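You operate a simulated robot arm through the tools that you are given. There is no shell and no other tool. Be economical: measure what you need, move in short steps, check, and stop when the job is done.

The job below is to be done with a simulated robot arm. You get a single attempt, and the scene is never put back.

JOB
Top up hopper three to its FILL line from the maize bag.
Fine: shut the lid after, bag back on the trolley; spill a teaspoon at most. Set down upright: what you pick out.

Only the result counts: the job must be done as asked and must still hold three seconds after the hand-in. Knocking over, shifting, dropping, spilling or breaking anything else fails it. A push-on lid holds only when it is set on centred and level and pressed home; a screw cap is set on level and turned clockwise until tight.

ROBOT AND FRAMES
A 6-joint arm with a two-finger parallel gripper on a trunk, on a base that drives. Base frame: it is fixed to the floor where the robot stands at the start and does not move with it; the origin is under the middle of the robot, x ahead of it, y to its left, z up. Readings come in m, rad, newtons and seconds.
With the tool pointing down near the work surface it reaches from about 0.14 to 0.84 m from the robot's upright axis, wherever it stands. Its first joint turns from -2.897 to 2.897 rad. Places, roughly: beige bag, grey bag, yellow bag [-1, 1, 0.75]; hopper one [0, 0.6, 0.7]; hopper three [0.5, 0, 0.7]; hopper two [0.3, 0.3, 0.7]; lid of hopper three [0.5, 0, 1]. Payload 3.91 kg.
Tool frame: the origin (TCP) lies between the finger pads and is the grasp point; the fingertips stand 0.03 m ahead of it; z points along the fingers, y is the line along which they close. The gripper opens to 0.11 m. The fingers are 0.02 m wide and 0.01 m thick; the gripper's body (0.048 by 0.112 m) begins 0.055 m behind the TCP.
Orientation is that of the tool frame in the base frame, as a unit quaternion [x, y, z, w]. With the fingers straight down and closing along the base's y, the tool's x points along the base's -x, its y along +y and its z along -z.

CONTROLS
- The arm moves only by the tool servo_tool. Its argument "moves" is a list of rows, each a list of 7 numbers: the shift along the base's x, y, z in m, then the turn, a rotation vector about the base's x, y, z in rad, then the closure, from 0 (fully open) to 1 (shut). In form: [[x, y, z, wx, wy, wz, grip], ...]. A call has 1 to 10 rows; each row is the pose to reach, as a shift and turn from the pose commanded when the call began. A row lasts 0.2 s, in which the tool goes at most 0.05 m and 0.15 rad; a call with a longer step from one row to the next is refused whole, and so is a gripper value outside its range. A pose out of reach is approached as far as the arm can. The call stops where the force on the tool passes 90 N (or 10 N more than at its start, if that is more) or the arm is blocked; 0.2 s more then pass. Each finger travels about 0.108 m/s and halts on what it meets, pressing with about 42 N; the grip force reading is that of the motor and also rises with nothing between the fingers. The clock runs only during rows and for 0.2 s after the last one: add rows that repeat a pose to give the fingers time. It gives the time, the measured TCP pose, the force on the tool (base axes), the opening and the grip force at its end, in the units of the frame above (readings bear some noise), with the torque about the TCP (base axes, N m) and any sound that the robot's microphone picked up.
- Cameras (640 x 400 px; columns grow to the right, rows downward): "scene" is now at [-0.0985, 0.0431, 1.533]; the picture's right is [0.53, -0.85, 0.00], its down [-0.59, -0.37, -0.71] and it looks along [0.61, 0.38, -0.70] (base axes); focal length 262 px, centre (320, 200). "wrist" rides on the gripper at [0.077, 0.007, -0.114] in the tool frame; the picture's right is [-0.09, 1.00, 0.00], its down [-0.80, -0.07, -0.59] and it looks along [-0.59, -0.05, 0.80] (tool axes); focal length 270 px, centre (320, 200). There is no depth. A picture from a camera that has moved, and an enlarged one, comes with that camera's place and axes in the base frame and with its lens. The place of the scene camera against the robot may be out by one fixed shift of up to 0.012 m in any direction.
- capture(camera): a new picture of that camera. The clock stands still meanwhile.
- raise_lower(by): slides the trunk up (or, below 0, down) by that many m; the arm and the scene camera ride with it, the base frame stays. It gives what a move gives, with no picture.
- drive_base(legs): drives the robot by 1 to 6 legs, each [ahead, left, turn to the left] in m, m and rad, along the robot's own axes; the way and the turn of a leg run together, so that a leg with both is an arc; at most 1.5 m and 3.142 rad a leg. The arm and the cameras ride along, it lands a little off, and it stops where it bumps. It gives what a move gives.
- pan_tilt(pan, tilt): turns the head with the scene camera to pan (to the left, within 1.501 rad either way) and tilt (down, from -0.506 to 1.204), counted from straight ahead of the robot. It gives what a move gives.
- inspect(camera, box): a new picture of the part [left, top, right, bottom] of that camera's present view, enlarged. The clock stands still meanwhile.
- job_done(): hands the job in; it is judged then, once.

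Go step by step. Nothing tells you exact positions but the pictures and the camera data: compare them with the known pose of the tool, close in by small moves and look again before you grip or let go. The budget is 120 turns and 98 pictures, counting those below and the enlarged ones. Unless the task says otherwise, let go and move clear before handing in, and close with one line.

The tools are called after "Request:" by a JSON object that holds its "fn" and its "kwargs". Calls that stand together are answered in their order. servo_tool: Moves the arm, as the interface text tells. Its arguments: {"type":"object","properties":{"moves":{"type":"array"}},"required":["moves"]} The other tools are called the same way: raise_lower (by) slides the trunk up or down; drive_base (legs) drives the base; pan_tilt (pan, tilt) turns the head that bears the scene camera; capture (camera) takes a picture; inspect (camera, box) takes an enlarged picture of a part of a camera's view; job_done () hands the job in.

At the start:

```text
time_s: 0.0
ee_pos: [0.4377, -0.0329, 1.2641]
tcp_rot: [0.0, 1.0, 0.0, 0.0]
wrist_force: [0.3, 0.2, -0.6]
moment: [-0.04, 0.0, 0.0]
gripper_width: 0.1099
grip_force: 0.2
trunk travel left (down, up): [-0.475, 0.065]
robot x, y, heading: [0.0004, 0.0013, 0.001]
head pan, tilt: [0.557, 0.775]
```

scene: 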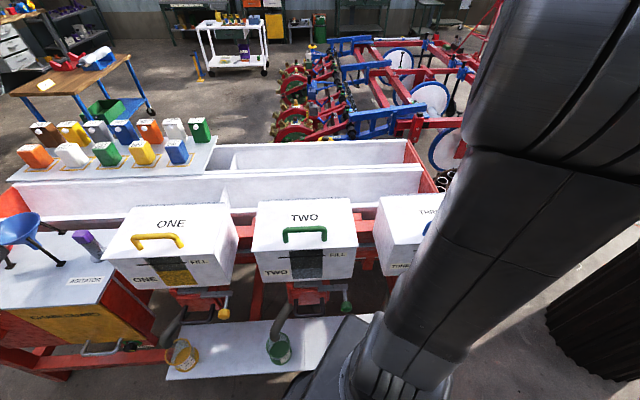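
wrist: 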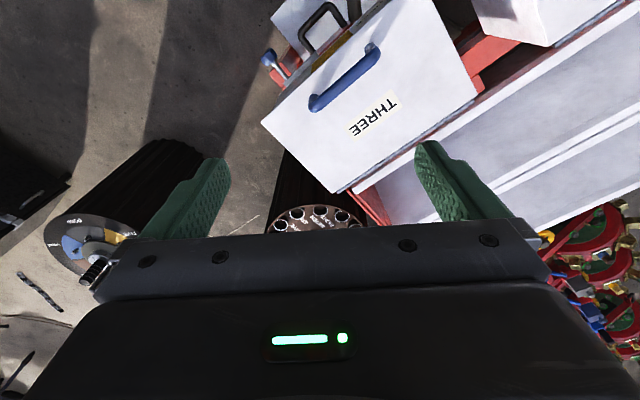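

I see hoppers ONE, TWO and THREE in a row ahead; the bags should be behind me to the left. I'll look at hopper three up close and then pan toward the bags.

Request:
{"fn": "inspect", "kwargs": {"camera": "scene", "box": [200, 170, 460, 333]}}

Request:
{"fn": "pan_tilt", "kwargs": {"pan": 1.5, "tilt": 0.6}}

Request:
{"fn": "capture", "kwargs": {"camera": "scene"}}

```text
2.45 times, centred on (330, 252) of scene
camera zoom: at [-0.0985, 0.0431, 1.533], right [0.53, -0.85, 0.0], down [-0.59, -0.37, -0.71], along [0.61, 0.38, -0.7], focal length 643 px, centre (296, 74)
```

zoom: 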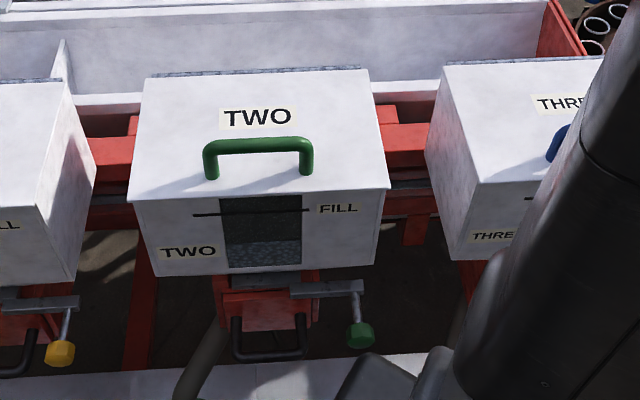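

```text
time_s: 1.2
ee_pos: [0.4371, -0.0337, 1.2641]
tcp_rot: [-0.001, 1.0, -0.001, 0.001]
wrist_force: [0.5, 0.4, 1.3]
moment: [0.0, -0.01, 0.01]
gripper_width: 0.1099
grip_force: 0.1
trunk travel left (down, up): [-0.475, 0.065]
robot x, y, heading: [-0.0014, 0.0022, -0.0]
head pan, tilt: [1.499, 0.6]
```

```text
94 pictures are left
camera scene: at [-0.1615, 0.088, 1.5479], right [1.0, -0.07, 0.0], down [-0.04, -0.56, -0.82], along [0.06, 0.82, -0.57], focal length 262 px, centre (320, 200)
```

scene: 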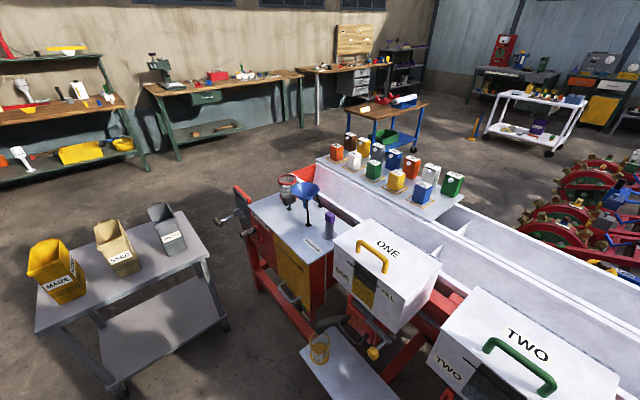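

The trolley with three bags is on the left. I'll zoom in to read the labels.

Request:
{"fn": "inspect", "kwargs": {"camera": "scene", "box": [10, 190, 220, 321]}}

```text
3.05 times, centred on (115, 256) of scene
camera zoom: at [-0.1615, 0.088, 1.5479], right [1.0, -0.07, 0.0], down [-0.04, -0.56, -0.82], along [0.06, 0.82, -0.57], focal length 799 px, centre (945, 31)
```

zoom: 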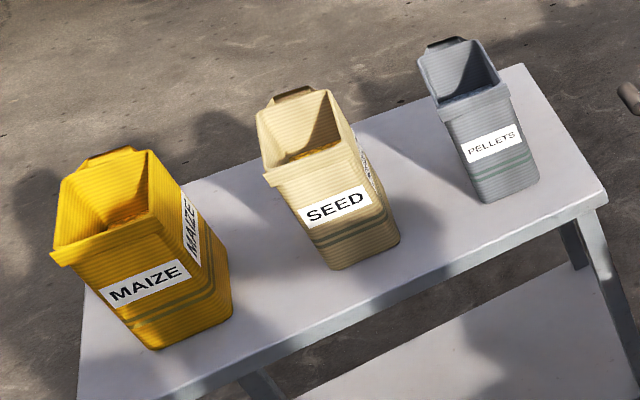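

Yellow is labelled MAIZE. Now a look at hopper three, with the head straight ahead.

Request:
{"fn": "pan_tilt", "kwargs": {"pan": 0.1, "tilt": 0.9}}

Request:
{"fn": "capture", "kwargs": {"camera": "scene"}}

Request:
{"fn": "inspect", "kwargs": {"camera": "wrist", "box": [240, 0, 520, 175]}}

```text
time_s: 2.8
ee_pos: [0.4373, -0.0322, 1.263]
tcp_rot: [0.001, 1.0, 0.0, -0.001]
wrist_force: [0.5, -1.1, 0.7]
moment: [-0.01, 0.01, 0.02]
gripper_width: 0.1103
grip_force: 0.2
trunk travel left (down, up): [-0.475, 0.065]
robot x, y, heading: [0.0032, 0.0012, -0.001]
head pan, tilt: [0.099, 0.901]
```

```text
92 pictures are left
camera scene: at [-0.0927, 0.0074, 1.5232], right [0.1, -0.99, 0.0], down [-0.78, -0.08, -0.62], along [0.62, 0.06, -0.78], focal length 262 px, centre (320, 200)
```

scene: 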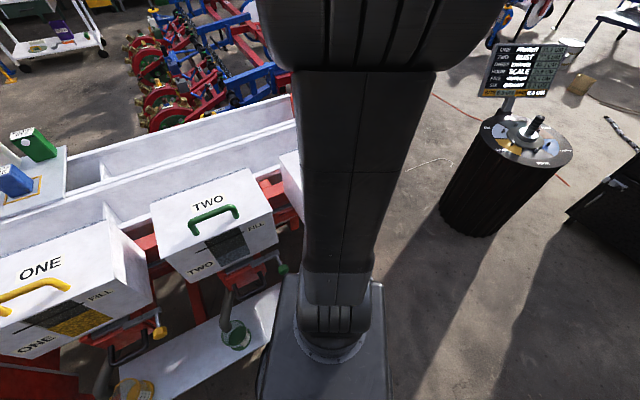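

```text
2.29 times, centred on (380, 88) of wrist
camera zoom: at [0.36, -0.0259, 1.379], right [0.09, 1.0, 0.0], down [0.8, -0.07, 0.59], along [0.59, -0.05, -0.8], focal length 618 px, centre (183, 457)
```

zoom: 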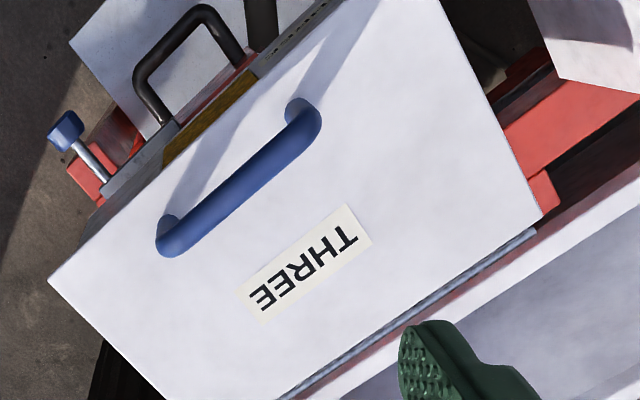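

Hopper three's lid top is at about z 0.975, hinged on the far side, with a blue handle bar. I'll read the display board and check from a better angle.

Request:
{"fn": "inspect", "kwargs": {"camera": "scene", "box": [460, 30, 620, 130]}}

Request:
{"fn": "pan_tilt", "kwargs": {"pan": 0.4, "tilt": 0.6}}

Request:
{"fn": "servo_tool", "kwargs": {"moves": [[-0.04, 0, 0, 0, 0, 0, 0], [-0.08, -0.03, 0, 0, 0, 0, 0], [-0.12, -0.06, 0, 0, 0, 0, 0], [-0.12, -0.11, 0, 0, 0, 0, 0], [-0.12, -0.16, 0, 0, 0, 0, 0], [-0.12, -0.21, 0, 0, 0, 0, 0], [-0.12, -0.26, 0, 0, 0, 0, 0]]}}

Request:
{"fn": "capture", "kwargs": {"camera": "scene"}}

Request:
{"fn": "capture", "kwargs": {"camera": "wrist"}}

```text
4.00 times, centred on (540, 80) of scene
camera zoom: at [-0.0927, 0.0074, 1.5232], right [0.1, -0.99, 0.0], down [-0.78, -0.08, -0.62], along [0.62, 0.06, -0.78], focal length 1048 px, centre (-560, 680)
```

zoom: 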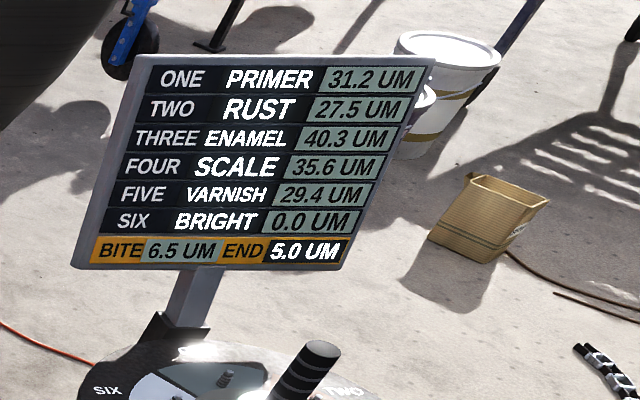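

```text
time_s: 3.6
ee_pos: [0.4367, -0.0328, 1.2644]
tcp_rot: [0.001, 1.0, 0.0, 0.001]
wrist_force: [0.0, 0.3, -0.4]
moment: [-0.02, 0.0, 0.01]
gripper_width: 0.11
grip_force: 0.1
trunk travel left (down, up): [-0.475, 0.065]
robot x, y, heading: [-0.0008, -0.0011, 0.001]
head pan, tilt: [0.4, 0.6]
```

```text
time_s: 5.2
ee_pos: [0.3167, -0.2937, 1.2659]
tcp_rot: [0.0, 1.0, 0.001, 0.0]
wrist_force: [0.6, -0.4, -0.3]
moment: [0.01, 0.05, -0.04]
gripper_width: 0.1101
grip_force: 0.1
trunk travel left (down, up): [-0.475, 0.065]
robot x, y, heading: [-0.0028, 0.001, -0.003]
head pan, tilt: [0.4, 0.6]
```

```text
89 pictures are left
camera scene: at [-0.0859, 0.033, 1.548], right [0.39, -0.92, 0.0], down [-0.52, -0.22, -0.83], along [0.76, 0.32, -0.56], focal length 262 px, centre (320, 200)
```

scene: 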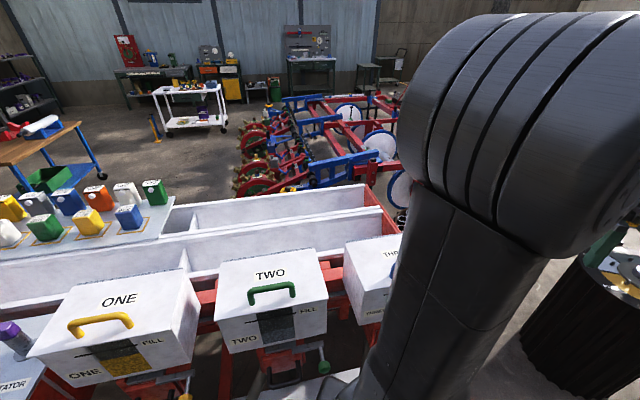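

```text
88 pictures are left
camera wrist: at [0.2408, -0.2863, 1.3804], right [0.09, 1.0, 0.0], down [0.8, -0.07, 0.59], along [0.59, -0.05, -0.8], focal length 270 px, centre (320, 200)
```

wrist: 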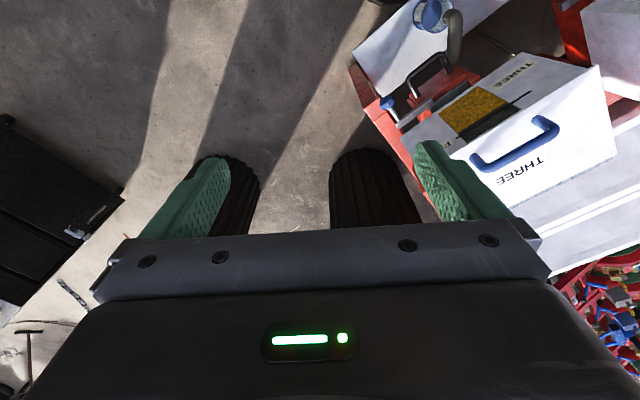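

Request:
{"fn": "inspect", "kwargs": {"camera": "wrist", "box": [350, 0, 630, 175]}}

```text
2.29 times, centred on (490, 88) of wrist
camera zoom: at [0.2408, -0.2863, 1.3804], right [0.09, 1.0, 0.0], down [0.8, -0.07, 0.59], along [0.59, -0.05, -0.8], focal length 618 px, centre (-69, 457)
```

zoom: 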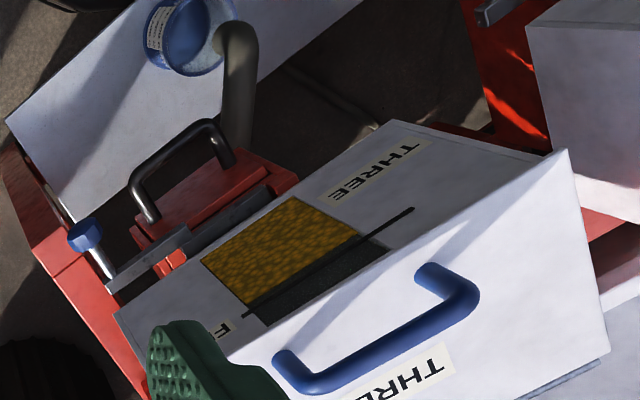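

The window shows maize just below the FILL line. I'll turn side-on to hopper three so that it lies to my left and the head camera can see past the arm.

Request:
{"fn": "drive_base", "kwargs": {"legs": [[0, 0, -0.92], [0.27, -0.12, 0]]}}

Request:
{"fn": "pan_tilt", "kwargs": {"pan": 1.45, "tilt": 0.75}}

Request:
{"fn": "capture", "kwargs": {"camera": "scene"}}

```text
time_s: 9.6
ee_pos: [0.0386, -0.7186, 1.2655]
tcp_rot: [0.439, 0.899, 0.0, 0.0]
wrist_force: [-0.2, 0.0, -0.1]
moment: [-0.01, 0.02, -0.02]
gripper_width: 0.11
grip_force: 0.0
trunk travel left (down, up): [-0.475, 0.065]
robot x, y, heading: [0.0711, -0.2898, -0.903]
head pan, tilt: [0.4, 0.6]
```

```text
time_s: 10.8
ee_pos: [0.0391, -0.7183, 1.2653]
tcp_rot: [0.438, 0.899, -0.001, 0.0]
wrist_force: [0.4, 0.5, 0.0]
moment: [0.0, -0.02, 0.0]
gripper_width: 0.1099
grip_force: 0.1
trunk travel left (down, up): [-0.475, 0.065]
robot x, y, heading: [0.0708, -0.2872, -0.908]
head pan, tilt: [1.45, 0.75]
```

```text
86 pictures are left
camera scene: at [0.0414, -0.1121, 1.5351], right [0.52, -0.86, 0.0], down [-0.58, -0.35, -0.73], along [0.63, 0.38, -0.68], focal length 262 px, centre (320, 200)
```

scene: 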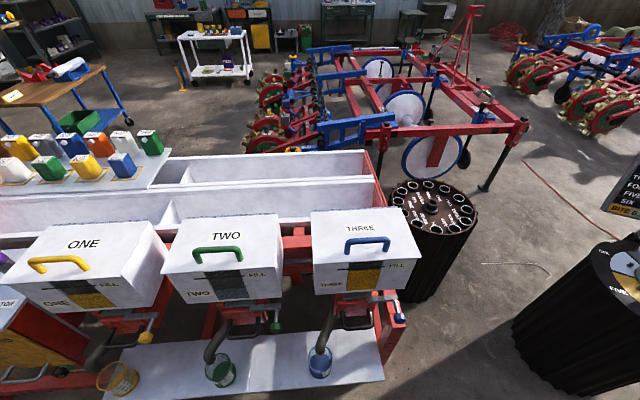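

Clear view. Zoom on hopper three.

Request:
{"fn": "inspect", "kwargs": {"camera": "scene", "box": [290, 195, 450, 295]}}

```text
4.00 times, centred on (370, 245) of scene
camera zoom: at [0.0414, -0.1121, 1.5351], right [0.52, -0.86, 0.0], down [-0.58, -0.35, -0.73], along [0.63, 0.38, -0.68], focal length 1048 px, centre (120, 20)
```

zoom: 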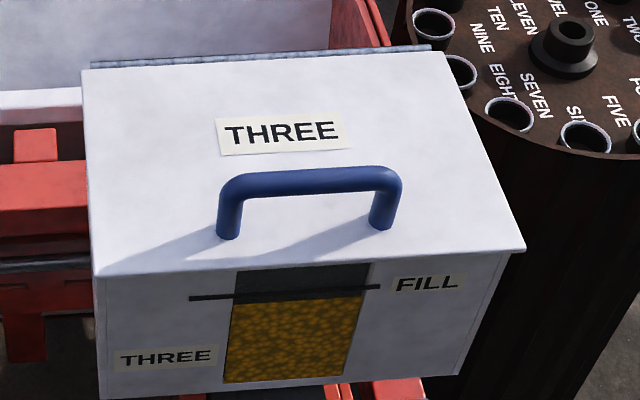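

Request:
{"fn": "inspect", "kwargs": {"camera": "scene", "box": [333, 255, 413, 295]}}

Request:
{"fn": "inspect", "kwargs": {"camera": "scene", "box": [20, 250, 290, 330]}}

```text
8.00 times, centred on (373, 275) of scene
camera zoom: at [0.0414, -0.1121, 1.5351], right [0.52, -0.86, 0.0], down [-0.58, -0.35, -0.73], along [0.63, 0.38, -0.68], focal length 2096 px, centre (-104, -400)
```

zoom: 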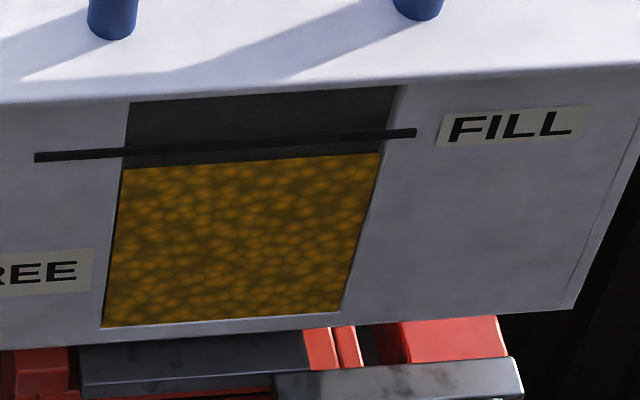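

```text
2.37 times, centred on (155, 290) of scene
camera zoom: at [0.0414, -0.1121, 1.5351], right [0.52, -0.86, 0.0], down [-0.58, -0.35, -0.73], along [0.63, 0.38, -0.68], focal length 621 px, centre (711, -13)
```

zoom: 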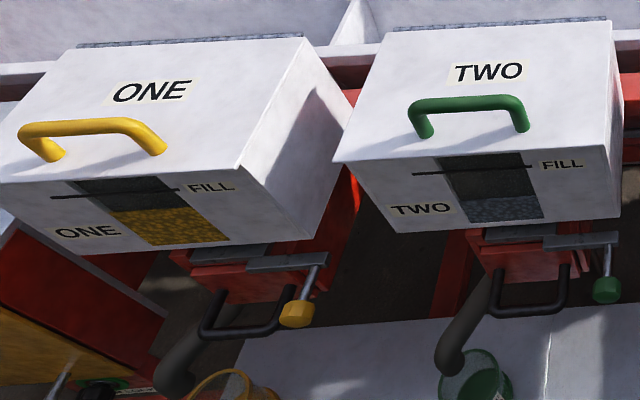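

The gap to the FILL line is only several mm. The handle bar centre is at about (0.452, -0.004, 1.017), running parallel to the hinge. I'll swing the arm around to the front of the hopper.

Request:
{"fn": "servo_tool", "kwargs": {"moves": [[0.043, 0.02, 0, 0, 0, 0, 0.3], [0.087, 0.041, 0, 0, 0, 0, 0.6], [0.13, 0.062, 0, 0, 0, 0, 0.65], [0.167, 0.084, 0, 0, 0, 0, 0.65], [0.205, 0.107, 0, 0, 0, 0, 0.65], [0.242, 0.129, 0, 0, 0, -0.02, 0.65], [0.272, 0.159, 0, 0, 0, -0.03, 0.65], [0.302, 0.189, 0, 0, 0, -0.04, 0.65], [0.332, 0.219, 0, 0, 0, -0.05, 0.65]]}}

Request:
{"fn": "servo_tool", "kwargs": {"moves": [[0.019, 0.038, 0, 0, 0, 0, 0.65], [0.038, 0.076, 0, 0, 0, 0, 0.65], [0.057, 0.114, 0, 0, 0, 0, 0.65], [0.061, 0.157, 0, 0, 0, 0, 0.65], [0.065, 0.199, 0, 0, 0, 0, 0.65], [0.069, 0.242, 0, 0, 0, 0, 0.65], [0.058, 0.284, 0, 0, 0, 0, 0.65], [0.047, 0.325, 0, 0, 0, 0, 0.65], [0.035, 0.366, 0, 0, 0, 0, 0.65]]}}

Request:
{"fn": "capture", "kwargs": {"camera": "scene"}}

```text
time_s: 12.8
ee_pos: [0.3687, -0.4979, 1.267]
tcp_rot: [0.461, 0.887, 0.0, 0.0]
wrist_force: [0.2, 0.4, 0.5]
moment: [0.03, 0.02, -0.01]
gripper_width: 0.0386
grip_force: 0.0
trunk travel left (down, up): [-0.475, 0.065]
robot x, y, heading: [0.0738, -0.2877, -0.908]
head pan, tilt: [1.45, 0.75]
```

```text
time_s: 14.8
ee_pos: [0.407, -0.1329, 1.2639]
tcp_rot: [0.461, 0.888, -0.001, 0.0]
wrist_force: [-0.9, -0.3, -0.9]
moment: [0.0, 0.0, 0.01]
gripper_width: 0.0386
grip_force: 0.0
trunk travel left (down, up): [-0.475, 0.065]
robot x, y, heading: [0.0717, -0.2888, -0.905]
head pan, tilt: [1.45, 0.75]
```

```text
82 pictures are left
camera scene: at [0.0416, -0.1111, 1.5349], right [0.52, -0.86, 0.0], down [-0.58, -0.35, -0.73], along [0.63, 0.38, -0.68], focal length 262 px, centre (320, 200)
```

scene: 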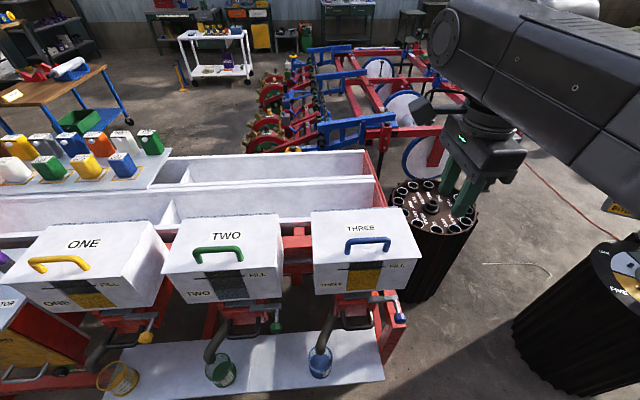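

Request:
{"fn": "servo_tool", "kwargs": {"moves": [[-0.005, 0.01, -0.01, 0.072, -0.102, 0, 0.65], [-0.011, 0.021, -0.03, 0.143, -0.204, 0, 0.65], [-0.016, 0.031, -0.05, 0.215, -0.306, 0, 0.65], [-0.021, 0.041, -0.075, 0.286, -0.409, 0, 0.65], [-0.026, 0.051, -0.1, 0.358, -0.511, 0, 0.65], [-0.032, 0.062, -0.125, 0.43, -0.613, 0, 0.65], [-0.037, 0.072, -0.15, 0.501, -0.715, 0, 0.65], [-0.037, 0.072, -0.163, 0.501, -0.715, 0, 0.65]]}}

Request:
{"fn": "capture", "kwargs": {"camera": "scene"}}

Request:
{"fn": "capture", "kwargs": {"camera": "wrist"}}

```text
time_s: 16.6
ee_pos: [0.3824, -0.0855, 1.1352]
tcp_rot: [0.413, 0.822, 0.354, 0.17]
wrist_force: [-0.7, 0.7, -0.1]
moment: [0.0, 0.03, 0.0]
gripper_width: 0.0386
grip_force: 0.1
out of reach, approached as far as the arm can: row 7, 8
trunk travel left (down, up): [-0.475, 0.065]
robot x, y, heading: [0.0712, -0.2876, -0.907]
head pan, tilt: [1.45, 0.75]
```

```text
81 pictures are left
camera scene: at [0.042, -0.1112, 1.535], right [0.52, -0.86, 0.0], down [-0.58, -0.35, -0.73], along [0.63, 0.38, -0.68], focal length 262 px, centre (320, 200)
```

scene: 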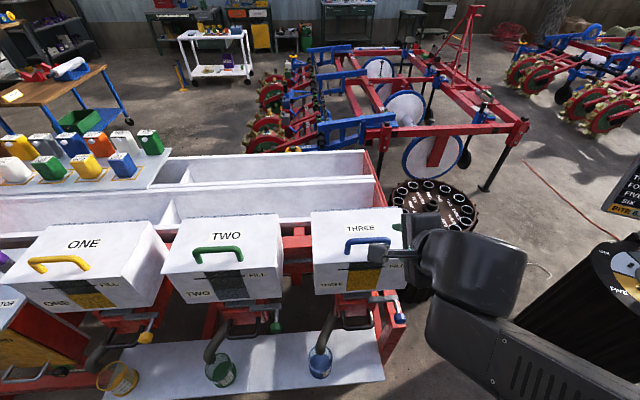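

```text
80 pictures are left
camera wrist: at [0.2745, -0.0711, 1.2208], right [0.61, 0.34, 0.72], down [0.1, -0.93, 0.35], along [0.79, -0.14, -0.6], focal length 270 px, centre (320, 200)
```

wrist: 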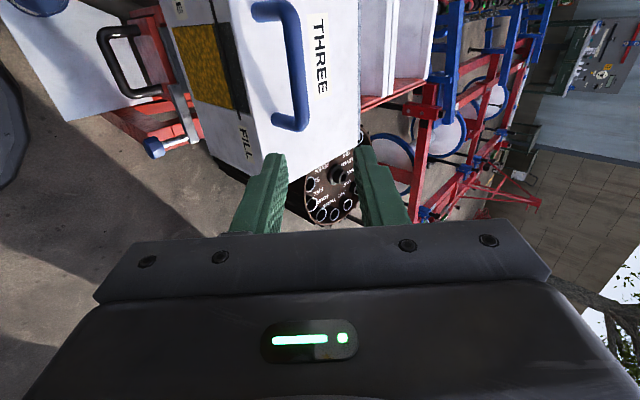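

The arm is cramped at this distance, so I'll back the base off 0.13 m to the right.

Request:
{"fn": "drive_base", "kwargs": {"legs": [[0, -0.13, 0]]}}

```text
time_s: 17.9
ee_pos: [0.2803, -0.1658, 1.1362]
tcp_rot: [0.413, 0.821, 0.355, 0.172]
wrist_force: [-0.2, -0.5, 0.1]
moment: [-0.01, -0.04, -0.01]
gripper_width: 0.0388
grip_force: 0.1
trunk travel left (down, up): [-0.475, 0.065]
robot x, y, heading: [-0.0287, -0.3651, -0.908]
head pan, tilt: [1.45, 0.75]
```

Request:
{"fn": "servo_tool", "kwargs": {"moves": [[0.027, 0.029, -0.011, 0, 0, -0.01, 0.65], [0.054, 0.058, -0.022, 0, 0, -0.02, 0.65], [0.08, 0.087, -0.032, 0, 0, -0.03, 0.65], [0.107, 0.116, -0.043, 0, 0, -0.035, 0.65]]}}

Request:
{"fn": "capture", "kwargs": {"camera": "wrist"}}

Request:
{"fn": "inspect", "kwargs": {"camera": "scene", "box": [330, 180, 490, 280]}}

```text
time_s: 18.9
ee_pos: [0.3924, -0.0466, 1.1051]
tcp_rot: [0.428, 0.816, 0.348, 0.175]
wrist_force: [-0.4, 0.6, -0.1]
moment: [0.02, 0.01, -0.02]
gripper_width: 0.0386
grip_force: 0.0
out of reach, approached as far as the arm can: row 2, 3, 4
trunk travel left (down, up): [-0.475, 0.065]
robot x, y, heading: [-0.0267, -0.3677, -0.904]
head pan, tilt: [1.45, 0.75]
```

```text
79 pictures are left
camera wrist: at [0.285, -0.0296, 1.192], right [0.62, 0.32, 0.71], down [0.07, -0.93, 0.35], along [0.78, -0.17, -0.61], focal length 270 px, centre (320, 200)
```

wrist: 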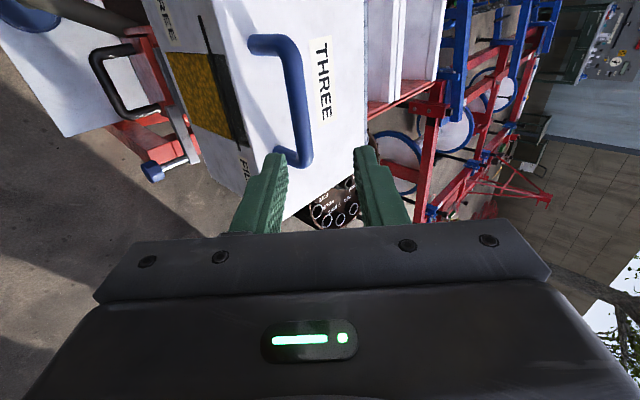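

```text
4.00 times, centred on (410, 230) of scene
camera zoom: at [-0.059, -0.1902, 1.5349], right [0.52, -0.86, 0.0], down [-0.58, -0.35, -0.73], along [0.63, 0.38, -0.68], focal length 1048 px, centre (-40, 80)
```

zoom: 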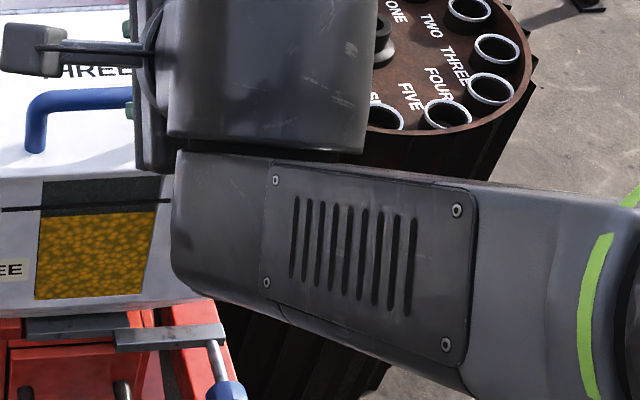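

I'll back off and lower the trunk for better reach at this tilt.

Request:
{"fn": "servo_tool", "kwargs": {"moves": [[-0.035, -0.025, 0.02, 0, 0, 0, 0.65], [-0.07, -0.05, 0.05, 0, 0, 0, 0.65], [-0.1, -0.075, 0.08, 0, 0, 0, 0.65]]}}

Request:
{"fn": "raise_lower", "kwargs": {"by": -0.2}}

Request:
{"fn": "servo_tool", "kwargs": {"moves": [[0, 0, 0.04, 0, 0, 0, 0.65], [0, 0, 0.08, 0, 0, 0, 0.65], [0.02, 0.015, 0.11, 0, 0, 0, 0.65]]}}

```text
refused: row 2 steps farther than a row can; nothing moved
```

```text
time_s: 21.1
ee_pos: [0.3906, -0.0484, 0.9075]
tcp_rot: [0.427, 0.816, 0.348, 0.175]
wrist_force: [0.0, 0.3, -0.3]
moment: [-0.03, 0.01, 0.0]
gripper_width: 0.0385
grip_force: 0.1
trunk travel left (down, up): [-0.275, 0.265]
robot x, y, heading: [-0.0254, -0.3651, -0.905]
head pan, tilt: [1.45, 0.75]
```

```text
time_s: 21.9
ee_pos: [0.4103, -0.0345, 1.0183]
tcp_rot: [0.427, 0.816, 0.348, 0.175]
wrist_force: [0.3, -0.3, 0.2]
moment: [-0.02, 0.04, -0.01]
gripper_width: 0.0388
grip_force: 0.7
trunk travel left (down, up): [-0.275, 0.265]
robot x, y, heading: [-0.0286, -0.3679, -0.905]
head pan, tilt: [1.45, 0.75]
```

The refused row let the trunk move run first; forces show no contact, but I'll check the pictures before going on.

Request:
{"fn": "capture", "kwargs": {"camera": "scene"}}

Request:
{"fn": "capture", "kwargs": {"camera": "wrist"}}

```text
77 pictures are left
camera scene: at [-0.0603, -0.1914, 1.335], right [0.52, -0.86, 0.0], down [-0.58, -0.35, -0.73], along [0.63, 0.38, -0.68], focal length 262 px, centre (320, 200)
```

scene: 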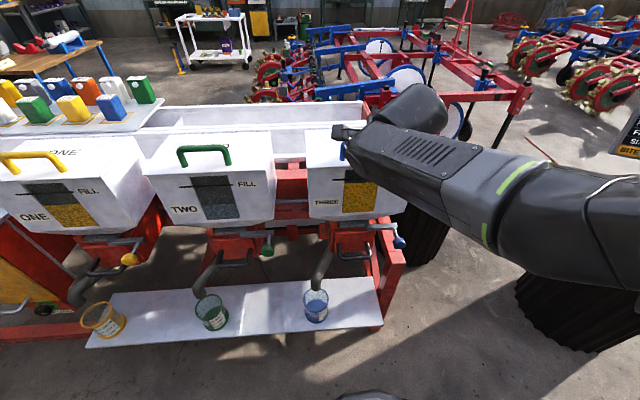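

```text
76 pictures are left
camera wrist: at [0.3038, -0.0177, 1.1036], right [0.62, 0.32, 0.71], down [0.07, -0.93, 0.35], along [0.78, -0.17, -0.6], focal length 270 px, centre (320, 200)
```

wrist: 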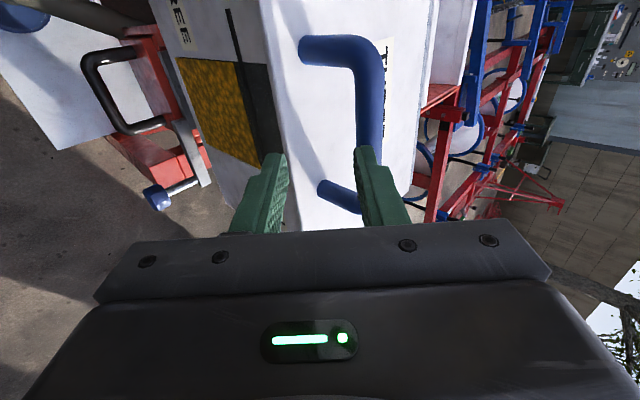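

Nothing was disturbed. I'll move up along the closing axis and look before sliding onto the bar.

Request:
{"fn": "servo_tool", "kwargs": {"moves": [[0.01, 0.007, 0.013, 0, 0, 0, 0.65], [0.02, 0.014, 0.025, 0, 0, 0, 0.65]]}}

Request:
{"fn": "capture", "kwargs": {"camera": "wrist"}}

Request:
{"fn": "inspect", "kwargs": {"camera": "scene", "box": [290, 80, 450, 180]}}

```text
time_s: 22.5
ee_pos: [0.4301, -0.0212, 1.0411]
tcp_rot: [0.427, 0.816, 0.348, 0.176]
wrist_force: [0.1, -1.0, -0.6]
moment: [-0.01, 0.03, -0.03]
gripper_width: 0.0386
grip_force: 0.1
trunk travel left (down, up): [-0.275, 0.265]
robot x, y, heading: [-0.0276, -0.3681, -0.908]
head pan, tilt: [1.45, 0.75]
```

```text
75 pictures are left
camera wrist: at [0.3235, -0.0022, 1.1282], right [0.62, 0.32, 0.71], down [0.07, -0.93, 0.35], along [0.78, -0.17, -0.61], focal length 270 px, centre (320, 200)
```

wrist: 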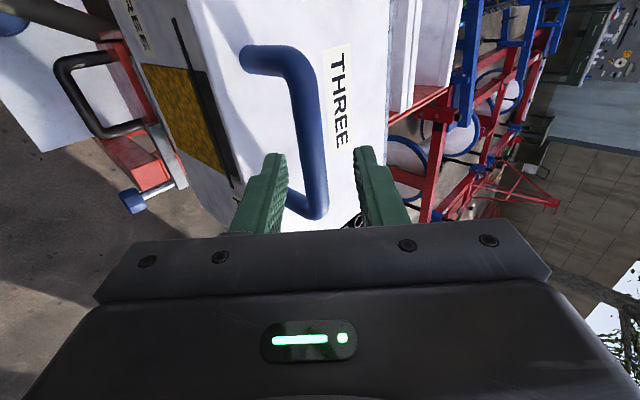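

```text
4.00 times, centred on (370, 130) of scene
camera zoom: at [-0.0596, -0.1909, 1.335], right [0.52, -0.86, 0.0], down [-0.58, -0.35, -0.73], along [0.63, 0.38, -0.68], focal length 1048 px, centre (120, 480)
```

zoom: 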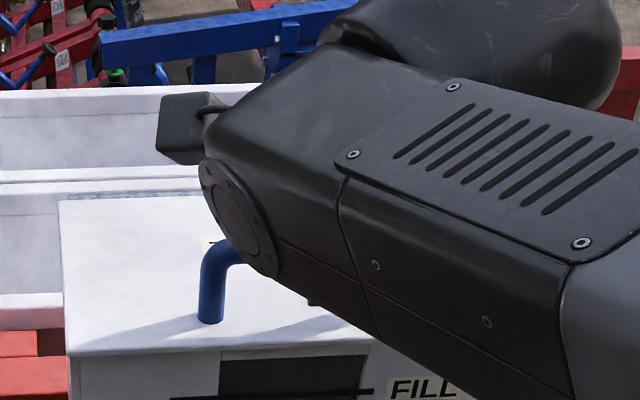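

The bar lies between the fingers, about 28 mm ahead of the TCP. I'll advance 20 mm and close.

Request:
{"fn": "servo_tool", "kwargs": {"moves": [[0.006, 0.004, -0.007, 0, 0, 0, 0.65], [0.012, 0.0083, -0.0138, 0, 0, 0, 0.65], [0.012, 0.0083, -0.0138, 0, 0, 0, 0.65]]}}

Request:
{"fn": "capture", "kwargs": {"camera": "wrist"}}

```text
time_s: 23.3
ee_pos: [0.4426, -0.0112, 1.0287]
tcp_rot: [0.427, 0.816, 0.347, 0.175]
wrist_force: [-0.2, 0.0, -1.1]
moment: [0.01, 0.02, 0.02]
gripper_width: 0.0386
grip_force: 0.1
trunk travel left (down, up): [-0.275, 0.265]
robot x, y, heading: [-0.0272, -0.3642, -0.908]
head pan, tilt: [1.45, 0.75]
```

```text
73 pictures are left
camera wrist: at [0.3356, 0.007, 1.1142], right [0.62, 0.32, 0.71], down [0.07, -0.93, 0.35], along [0.78, -0.17, -0.61], focal length 270 px, centre (320, 200)
```

wrist: 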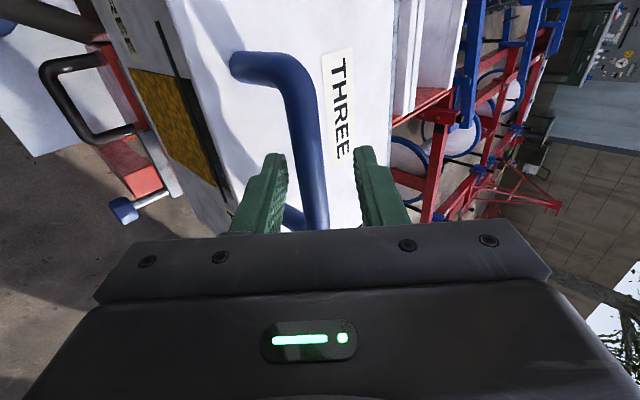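

Request:
{"fn": "servo_tool", "kwargs": {"moves": [[0.003, 0.002, -0.006, 0, 0, 0, 0.65], [0.0068, 0.0046, -0.0125, 0, 0, 0, 0.65], [0.0068, 0.0046, -0.0125, 0, 0, 0, 0.65]]}}

Request:
{"fn": "inspect", "kwargs": {"camera": "wrist", "box": [200, 90, 440, 240]}}

```text
time_s: 24.1
ee_pos: [0.4484, -0.006, 1.0157]
tcp_rot: [0.428, 0.816, 0.348, 0.175]
wrist_force: [0.0, -0.5, -0.8]
moment: [0.03, -0.03, 0.0]
gripper_width: 0.0386
grip_force: 0.1
trunk travel left (down, up): [-0.275, 0.265]
robot x, y, heading: [-0.0287, -0.3672, -0.907]
head pan, tilt: [1.45, 0.75]
```

```text
2.67 times, centred on (320, 165) of wrist
camera zoom: at [0.3418, 0.0117, 1.1013], right [0.62, 0.32, 0.71], down [0.07, -0.93, 0.35], along [0.78, -0.17, -0.6], focal length 721 px, centre (320, 293)
```

zoom: 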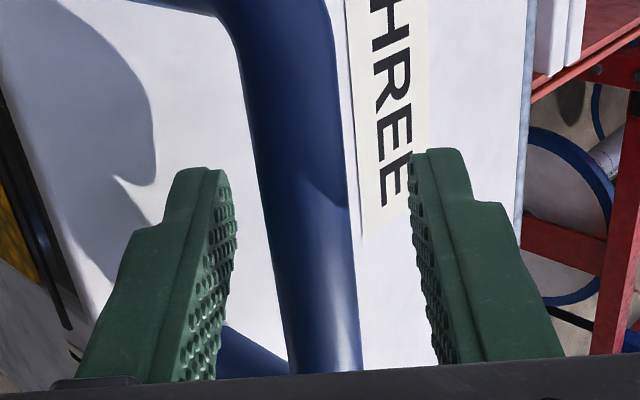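

Bar is between the fingers with room on both sides. Closing.

Request:
{"fn": "servo_tool", "kwargs": {"moves": [[0, 0, 0, 0, 0, 0, 0.8], [0, 0, 0, 0, 0, 0, 0.9], [0, 0, 0, 0, 0, 0, 1], [0, 0, 0, 0, 0, 0, 1]]}}

Request:
{"fn": "inspect", "kwargs": {"camera": "wrist", "box": [200, 90, 440, 240]}}

```text
time_s: 25.1
ee_pos: [0.4484, -0.0073, 1.0159]
tcp_rot: [0.427, 0.816, 0.348, 0.175]
wrist_force: [-7.4, -3.8, -3.4]
moment: [-0.45, 0.02, -0.14]
gripper_width: 0.0156
grip_force: 45.4
trunk travel left (down, up): [-0.275, 0.265]
robot x, y, heading: [-0.0268, -0.3634, -0.911]
head pan, tilt: [1.45, 0.75]
```

```text
2.67 times, centred on (320, 165) of wrist
camera zoom: at [0.3411, 0.0112, 1.1013], right [0.62, 0.32, 0.71], down [0.07, -0.93, 0.35], along [0.78, -0.17, -0.61], focal length 721 px, centre (320, 293)
```

zoom: 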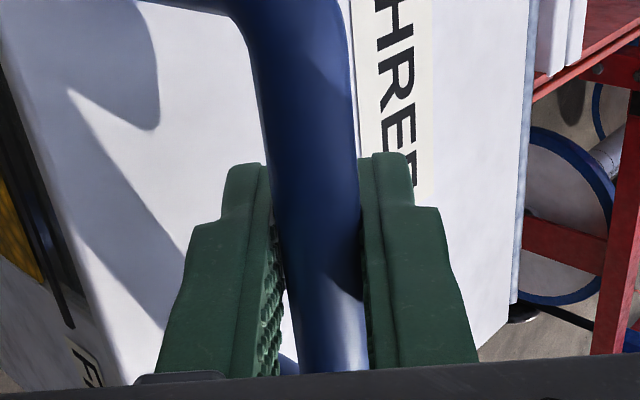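

Gripped (bar 15.6 mm). Now I'll start swinging the lid up about the hinge.

Request:
{"fn": "servo_tool", "kwargs": {"moves": [[0.0035, 0.0025, 0.0148, -0.038, 0.055, 0, 1], [0.0085, 0.006, 0.0295, -0.077, 0.109, 0, 1], [0.015, 0.0105, 0.0432, -0.115, 0.164, 0, 1], [0.0225, 0.0157, 0.0563, -0.153, 0.218, 0, 1]]}}

Request:
{"fn": "capture", "kwargs": {"camera": "scene"}}

```text
time_s: 26.1
ee_pos: [0.4726, 0.0098, 1.0724]
tcp_rot: [0.448, 0.854, 0.236, 0.116]
wrist_force: [-0.2, 9.2, -8.8]
moment: [-0.45, -0.31, -0.28]
gripper_width: 0.0157
grip_force: 45.1
trunk travel left (down, up): [-0.275, 0.265]
robot x, y, heading: [-0.0268, -0.3677, -0.908]
head pan, tilt: [1.45, 0.75]
```

```text
70 pictures are left
camera scene: at [-0.0592, -0.1892, 1.3347], right [0.52, -0.86, 0.0], down [-0.58, -0.35, -0.73], along [0.63, 0.38, -0.68], focal length 262 px, centre (320, 200)
```

scene: 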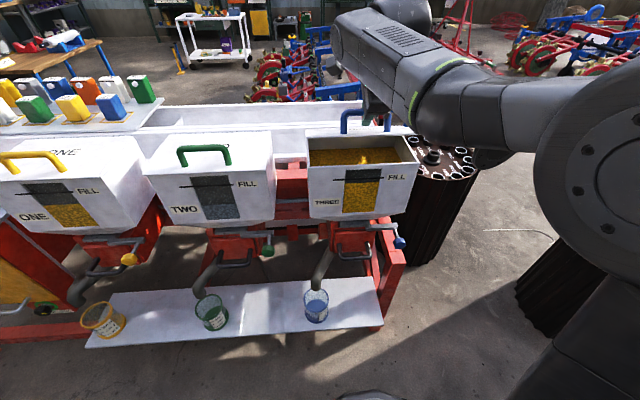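

The lid is lifting and the bar pivots cleanly in the fingers. Continuing the arc.

Request:
{"fn": "servo_tool", "kwargs": {"moves": [[0.0084, 0.0059, 0.0122, -0.038, 0.055, 0, 1], [0.0178, 0.0125, 0.0233, -0.077, 0.109, 0, 1], [0.0279, 0.0196, 0.0333, -0.115, 0.164, 0, 1], [0.039, 0.0273, 0.0422, -0.153, 0.218, 0, 1], [0.0505, 0.0354, 0.0496, -0.192, 0.273, 0, 1], [0.0627, 0.0439, 0.0556, -0.23, 0.328, 0, 1], [0.0753, 0.0528, 0.0603, -0.268, 0.382, 0, 1], [0.0879, 0.0616, 0.0634, -0.306, 0.437, 0, 1]]}}

Request:
{"fn": "capture", "kwargs": {"camera": "scene"}}

```text
time_s: 27.9
ee_pos: [0.522, 0.0381, 1.091]
tcp_rot: [0.465, 0.883, 0.062, 0.023]
wrist_force: [-14.6, -6.1, 37.8]
moment: [-0.17, -0.69, 0.4]
gripper_width: 0.0155
grip_force: 44.5
out of reach, approached as far as the arm can: row 5, 6, 7, 8
trunk travel left (down, up): [-0.275, 0.265]
robot x, y, heading: [-0.0284, -0.3715, -0.904]
head pan, tilt: [1.45, 0.75]
stopped in row 8: the force on the tool passed its limit at 96 N (the readings are from after the stop); the commanded pose is now the measured one
```

```text
69 pictures are left
camera scene: at [-0.0662, -0.1948, 1.3355], right [0.52, -0.86, 0.0], down [-0.58, -0.35, -0.73], along [0.63, 0.38, -0.68], focal length 262 px, centre (320, 200)
```

scene: 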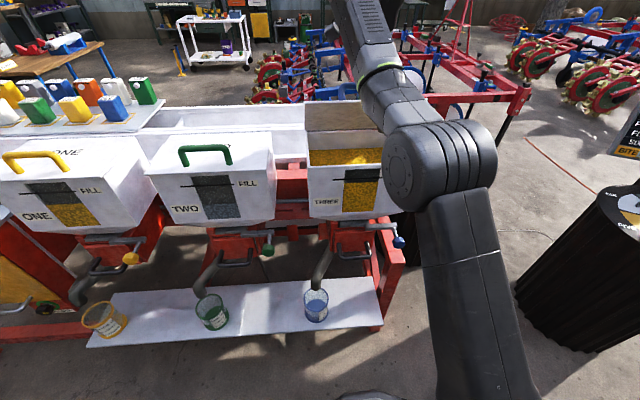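

Request:
{"fn": "inspect", "kwargs": {"camera": "scene", "box": [280, 70, 440, 170]}}

Request:
{"fn": "capture", "kwargs": {"camera": "wrist"}}

```text
4.00 times, centred on (360, 120) of scene
camera zoom: at [-0.0662, -0.1948, 1.3355], right [0.52, -0.86, 0.0], down [-0.58, -0.35, -0.73], along [0.63, 0.38, -0.68], focal length 1048 px, centre (160, 520)
```

zoom: 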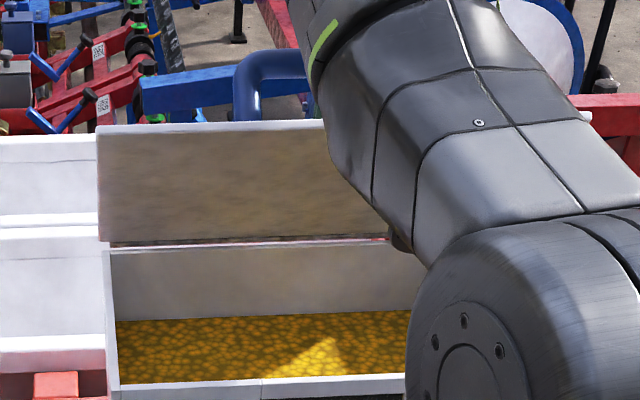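

```text
67 pictures are left
camera wrist: at [0.4723, 0.0959, 1.2077], right [0.86, 0.49, 0.13], down [0.34, -0.75, 0.57], along [0.37, -0.45, -0.81], focal length 270 px, centre (320, 200)
```

wrist: 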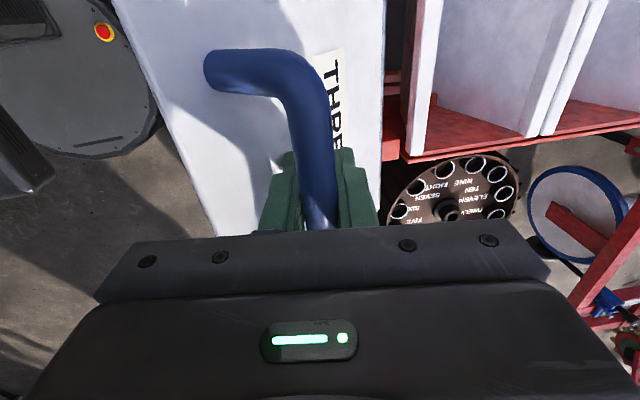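

The lid is at about 47°, and the arm runs out of vertical reach with the trunk this low. I'll raise the trunk a little; the bar may slide along the fingers but stays caged.

Request:
{"fn": "raise_lower", "kwargs": {"by": 0.03}}

```text
time_s: 28.6
ee_pos: [0.5334, 0.0457, 1.1025]
tcp_rot: [0.465, 0.883, 0.051, 0.018]
wrist_force: [10.8, 10.5, -36.2]
moment: [-0.12, 0.15, 0.43]
gripper_width: 0.0154
grip_force: 45.0
trunk travel left (down, up): [-0.305, 0.235]
robot x, y, heading: [-0.0265, -0.369, -0.909]
head pan, tilt: [1.45, 0.75]
```

Request:
{"fn": "servo_tool", "kwargs": {"moves": [[0.012, 0.008, 0.008, 0, 0, 0, 1], [0.022, 0.015, 0.014, 0, 0, 0, 1]]}}

Request:
{"fn": "raise_lower", "kwargs": {"by": 0.03}}

```text
time_s: 29.2
ee_pos: [0.532, 0.0459, 1.1057]
tcp_rot: [0.466, 0.883, 0.052, 0.019]
wrist_force: [10.4, 9.6, -34.8]
moment: [-0.08, 0.11, 0.23]
gripper_width: 0.0157
grip_force: 45.3
out of reach, approached as far as the arm can: row 1, 2
trunk travel left (down, up): [-0.305, 0.235]
robot x, y, heading: [-0.0291, -0.367, -0.908]
head pan, tilt: [1.45, 0.75]
```

```text
time_s: 30.0
ee_pos: [0.5322, 0.0438, 1.138]
tcp_rot: [0.466, 0.883, 0.054, 0.02]
wrist_force: [12.0, 7.8, -32.7]
moment: [0.0, -0.19, 0.32]
gripper_width: 0.0159
grip_force: 45.1
trunk travel left (down, up): [-0.335, 0.205]
robot x, y, heading: [-0.029, -0.3678, -0.905]
head pan, tilt: [1.45, 0.75]
```

Request:
{"fn": "capture", "kwargs": {"camera": "wrist"}}

Request:
{"fn": "inspect", "kwargs": {"camera": "scene", "box": [280, 70, 440, 170]}}

```text
66 pictures are left
camera wrist: at [0.4847, 0.1033, 1.2538], right [0.87, 0.49, 0.11], down [0.35, -0.74, 0.57], along [0.36, -0.46, -0.81], focal length 270 px, centre (320, 200)
```

wrist: 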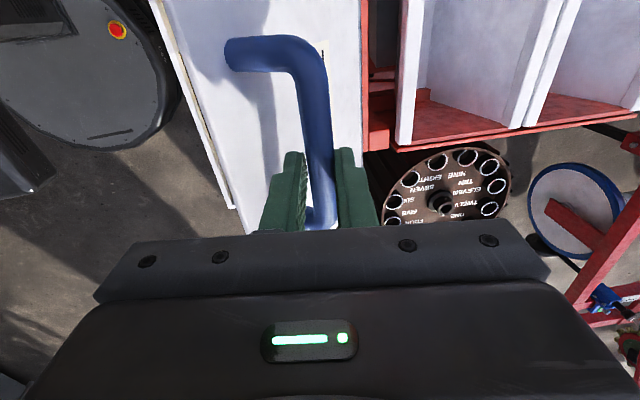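

```text
4.00 times, centred on (360, 120) of scene
camera zoom: at [-0.0558, -0.1883, 1.395], right [0.52, -0.86, 0.0], down [-0.59, -0.35, -0.73], along [0.62, 0.38, -0.69], focal length 1048 px, centre (160, 520)
```

zoom: 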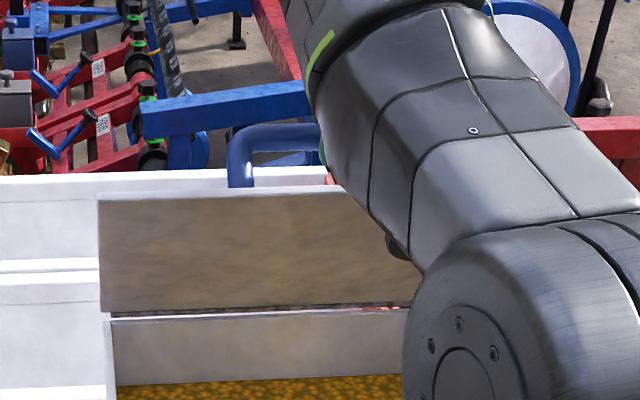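

The lid is about 57° open, and from here the arc is nearly horizontal. Pushing along +b.

Request:
{"fn": "servo_tool", "kwargs": {"moves": [[0.012, 0.009, 0.004, 0, 0, 0, 1], [0.025, 0.017, 0.006, 0, 0, 0, 1], [0.037, 0.026, 0.008, 0, 0, 0, 1], [0.049, 0.034, 0.008, 0, 0, 0, 1]]}}

```text
time_s: 31.0
ee_pos: [0.5312, 0.0437, 1.1382]
tcp_rot: [0.465, 0.883, 0.053, 0.02]
wrist_force: [10.1, 4.6, -33.1]
moment: [-0.25, -0.38, 0.22]
gripper_width: 0.0156
grip_force: 44.7
out of reach, approached as far as the arm can: row 1, 2, 3, 4
trunk travel left (down, up): [-0.335, 0.205]
robot x, y, heading: [-0.0274, -0.3664, -0.907]
head pan, tilt: [1.45, 0.75]
```

Request:
{"fn": "drive_base", "kwargs": {"legs": [[0, 0.04, 0]]}}

```text
time_s: 31.9
ee_pos: [0.5573, 0.0609, 1.147]
tcp_rot: [0.466, 0.882, 0.061, 0.022]
wrist_force: [3.9, -6.3, 27.1]
moment: [-0.22, -0.34, 0.28]
gripper_width: 0.0156
grip_force: 45.7
trunk travel left (down, up): [-0.335, 0.205]
robot x, y, heading: [0.0035, -0.3453, -0.91]
head pan, tilt: [1.45, 0.75]
```

Request:
{"fn": "drive_base", "kwargs": {"legs": [[0, 0.05, 0]]}}

Request:
{"fn": "capture", "kwargs": {"camera": "scene"}}

```text
time_s: 32.8
ee_pos: [0.6019, 0.0938, 1.1451]
tcp_rot: [0.468, 0.882, 0.06, 0.021]
wrist_force: [6.4, -7.5, 0.9]
moment: [-0.18, -0.33, 0.33]
gripper_width: 0.0155
grip_force: 44.8
trunk travel left (down, up): [-0.335, 0.205]
robot x, y, heading: [0.0422, -0.3128, -0.912]
head pan, tilt: [1.45, 0.75]
```

```text
64 pictures are left
camera scene: at [0.0123, -0.1371, 1.3951], right [0.52, -0.86, 0.0], down [-0.58, -0.35, -0.73], along [0.63, 0.38, -0.68], focal length 262 px, centre (320, 200)
```

scene: 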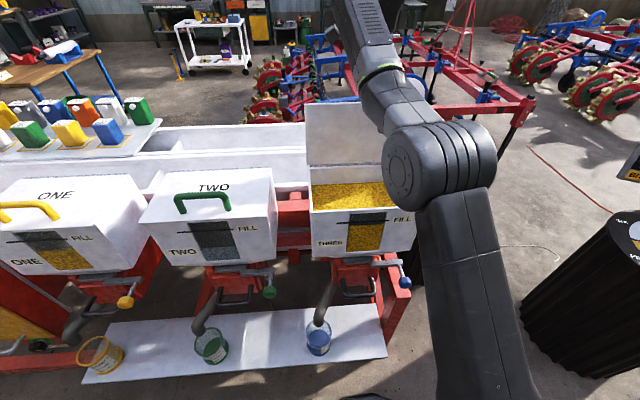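

Lid about vertical now. A bit further until it leans back against its stop.

Request:
{"fn": "drive_base", "kwargs": {"legs": [[0, 0.03, 0]]}}

Request:
{"fn": "inspect", "kwargs": {"camera": "scene", "box": [280, 70, 440, 170]}}

```text
time_s: 33.6
ee_pos: [0.6256, 0.1127, 1.1428]
tcp_rot: [0.467, 0.882, 0.055, 0.021]
wrist_force: [-7.8, -16.4, -37.9]
moment: [-0.54, 0.16, 0.39]
gripper_width: 0.016
grip_force: 45.1
trunk travel left (down, up): [-0.335, 0.205]
robot x, y, heading: [0.0689, -0.2962, -0.91]
head pan, tilt: [1.45, 0.75]
```

```text
4.00 times, centred on (360, 120) of scene
camera zoom: at [0.0369, -0.118, 1.3948], right [0.52, -0.86, 0.0], down [-0.59, -0.35, -0.73], along [0.63, 0.38, -0.68], focal length 1048 px, centre (160, 520)
```

zoom: 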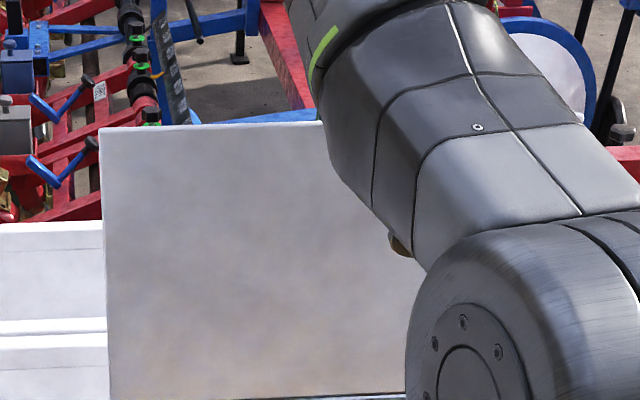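

Request:
{"fn": "drive_base", "kwargs": {"legs": [[0, 0.02, 0]]}}

```text
time_s: 34.4
ee_pos: [0.6401, 0.1267, 1.1436]
tcp_rot: [0.467, 0.882, 0.058, 0.023]
wrist_force: [-0.2, -1.2, -0.2]
moment: [-0.02, 0.06, 0.03]
gripper_width: 0.0001
grip_force: 37.8
trunk travel left (down, up): [-0.335, 0.205]
robot x, y, heading: [0.0807, -0.2814, -0.911]
head pan, tilt: [1.45, 0.75]
```

The bar slipped out of the fingers. I'll check whether the lid is standing open.

Request:
{"fn": "capture", "kwargs": {"camera": "scene"}}

Request:
{"fn": "capture", "kwargs": {"camera": "wrist"}}

```text
62 pictures are left
camera scene: at [0.052, -0.1043, 1.3955], right [0.52, -0.86, 0.0], down [-0.58, -0.35, -0.73], along [0.63, 0.38, -0.68], focal length 262 px, centre (320, 200)
```

scene: 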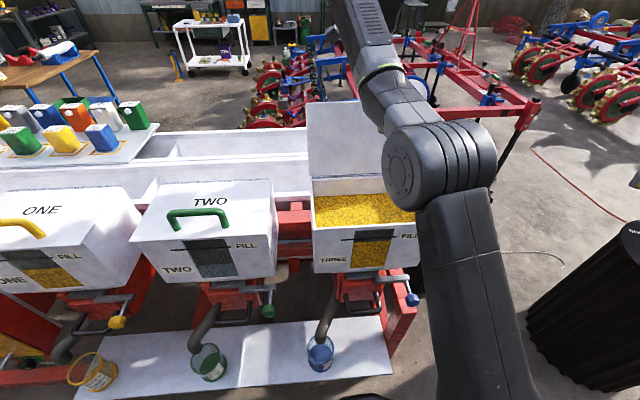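

```text
61 pictures are left
camera wrist: at [0.5929, 0.1846, 1.2604], right [0.87, 0.48, 0.12], down [0.34, -0.75, 0.57], along [0.36, -0.45, -0.81], focal length 270 px, centre (320, 200)
```

wrist: 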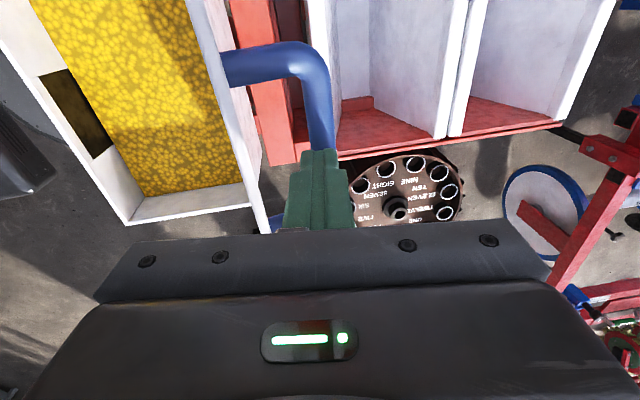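

The lid stands open past vertical and the tool is free. Raise straight up via the trunk to clear it.

Request:
{"fn": "raise_lower", "kwargs": {"by": 0.15}}

Request:
{"fn": "capture", "kwargs": {"camera": "scene"}}

```text
time_s: 36.1
ee_pos: [0.641, 0.1259, 1.2938]
tcp_rot: [0.468, 0.882, 0.058, 0.022]
wrist_force: [-0.7, -0.5, 0.6]
moment: [0.0, -0.02, -0.04]
gripper_width: 0.0
grip_force: 37.8
trunk travel left (down, up): [-0.485, 0.055]
robot x, y, heading: [0.08, -0.2801, -0.911]
head pan, tilt: [1.45, 0.75]
```

```text
60 pictures are left
camera scene: at [0.0509, -0.105, 1.545], right [0.52, -0.86, 0.0], down [-0.58, -0.35, -0.73], along [0.63, 0.38, -0.68], focal length 262 px, centre (320, 200)
```

scene: 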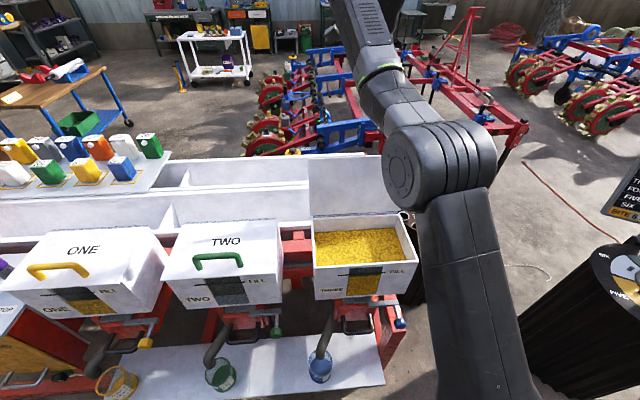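

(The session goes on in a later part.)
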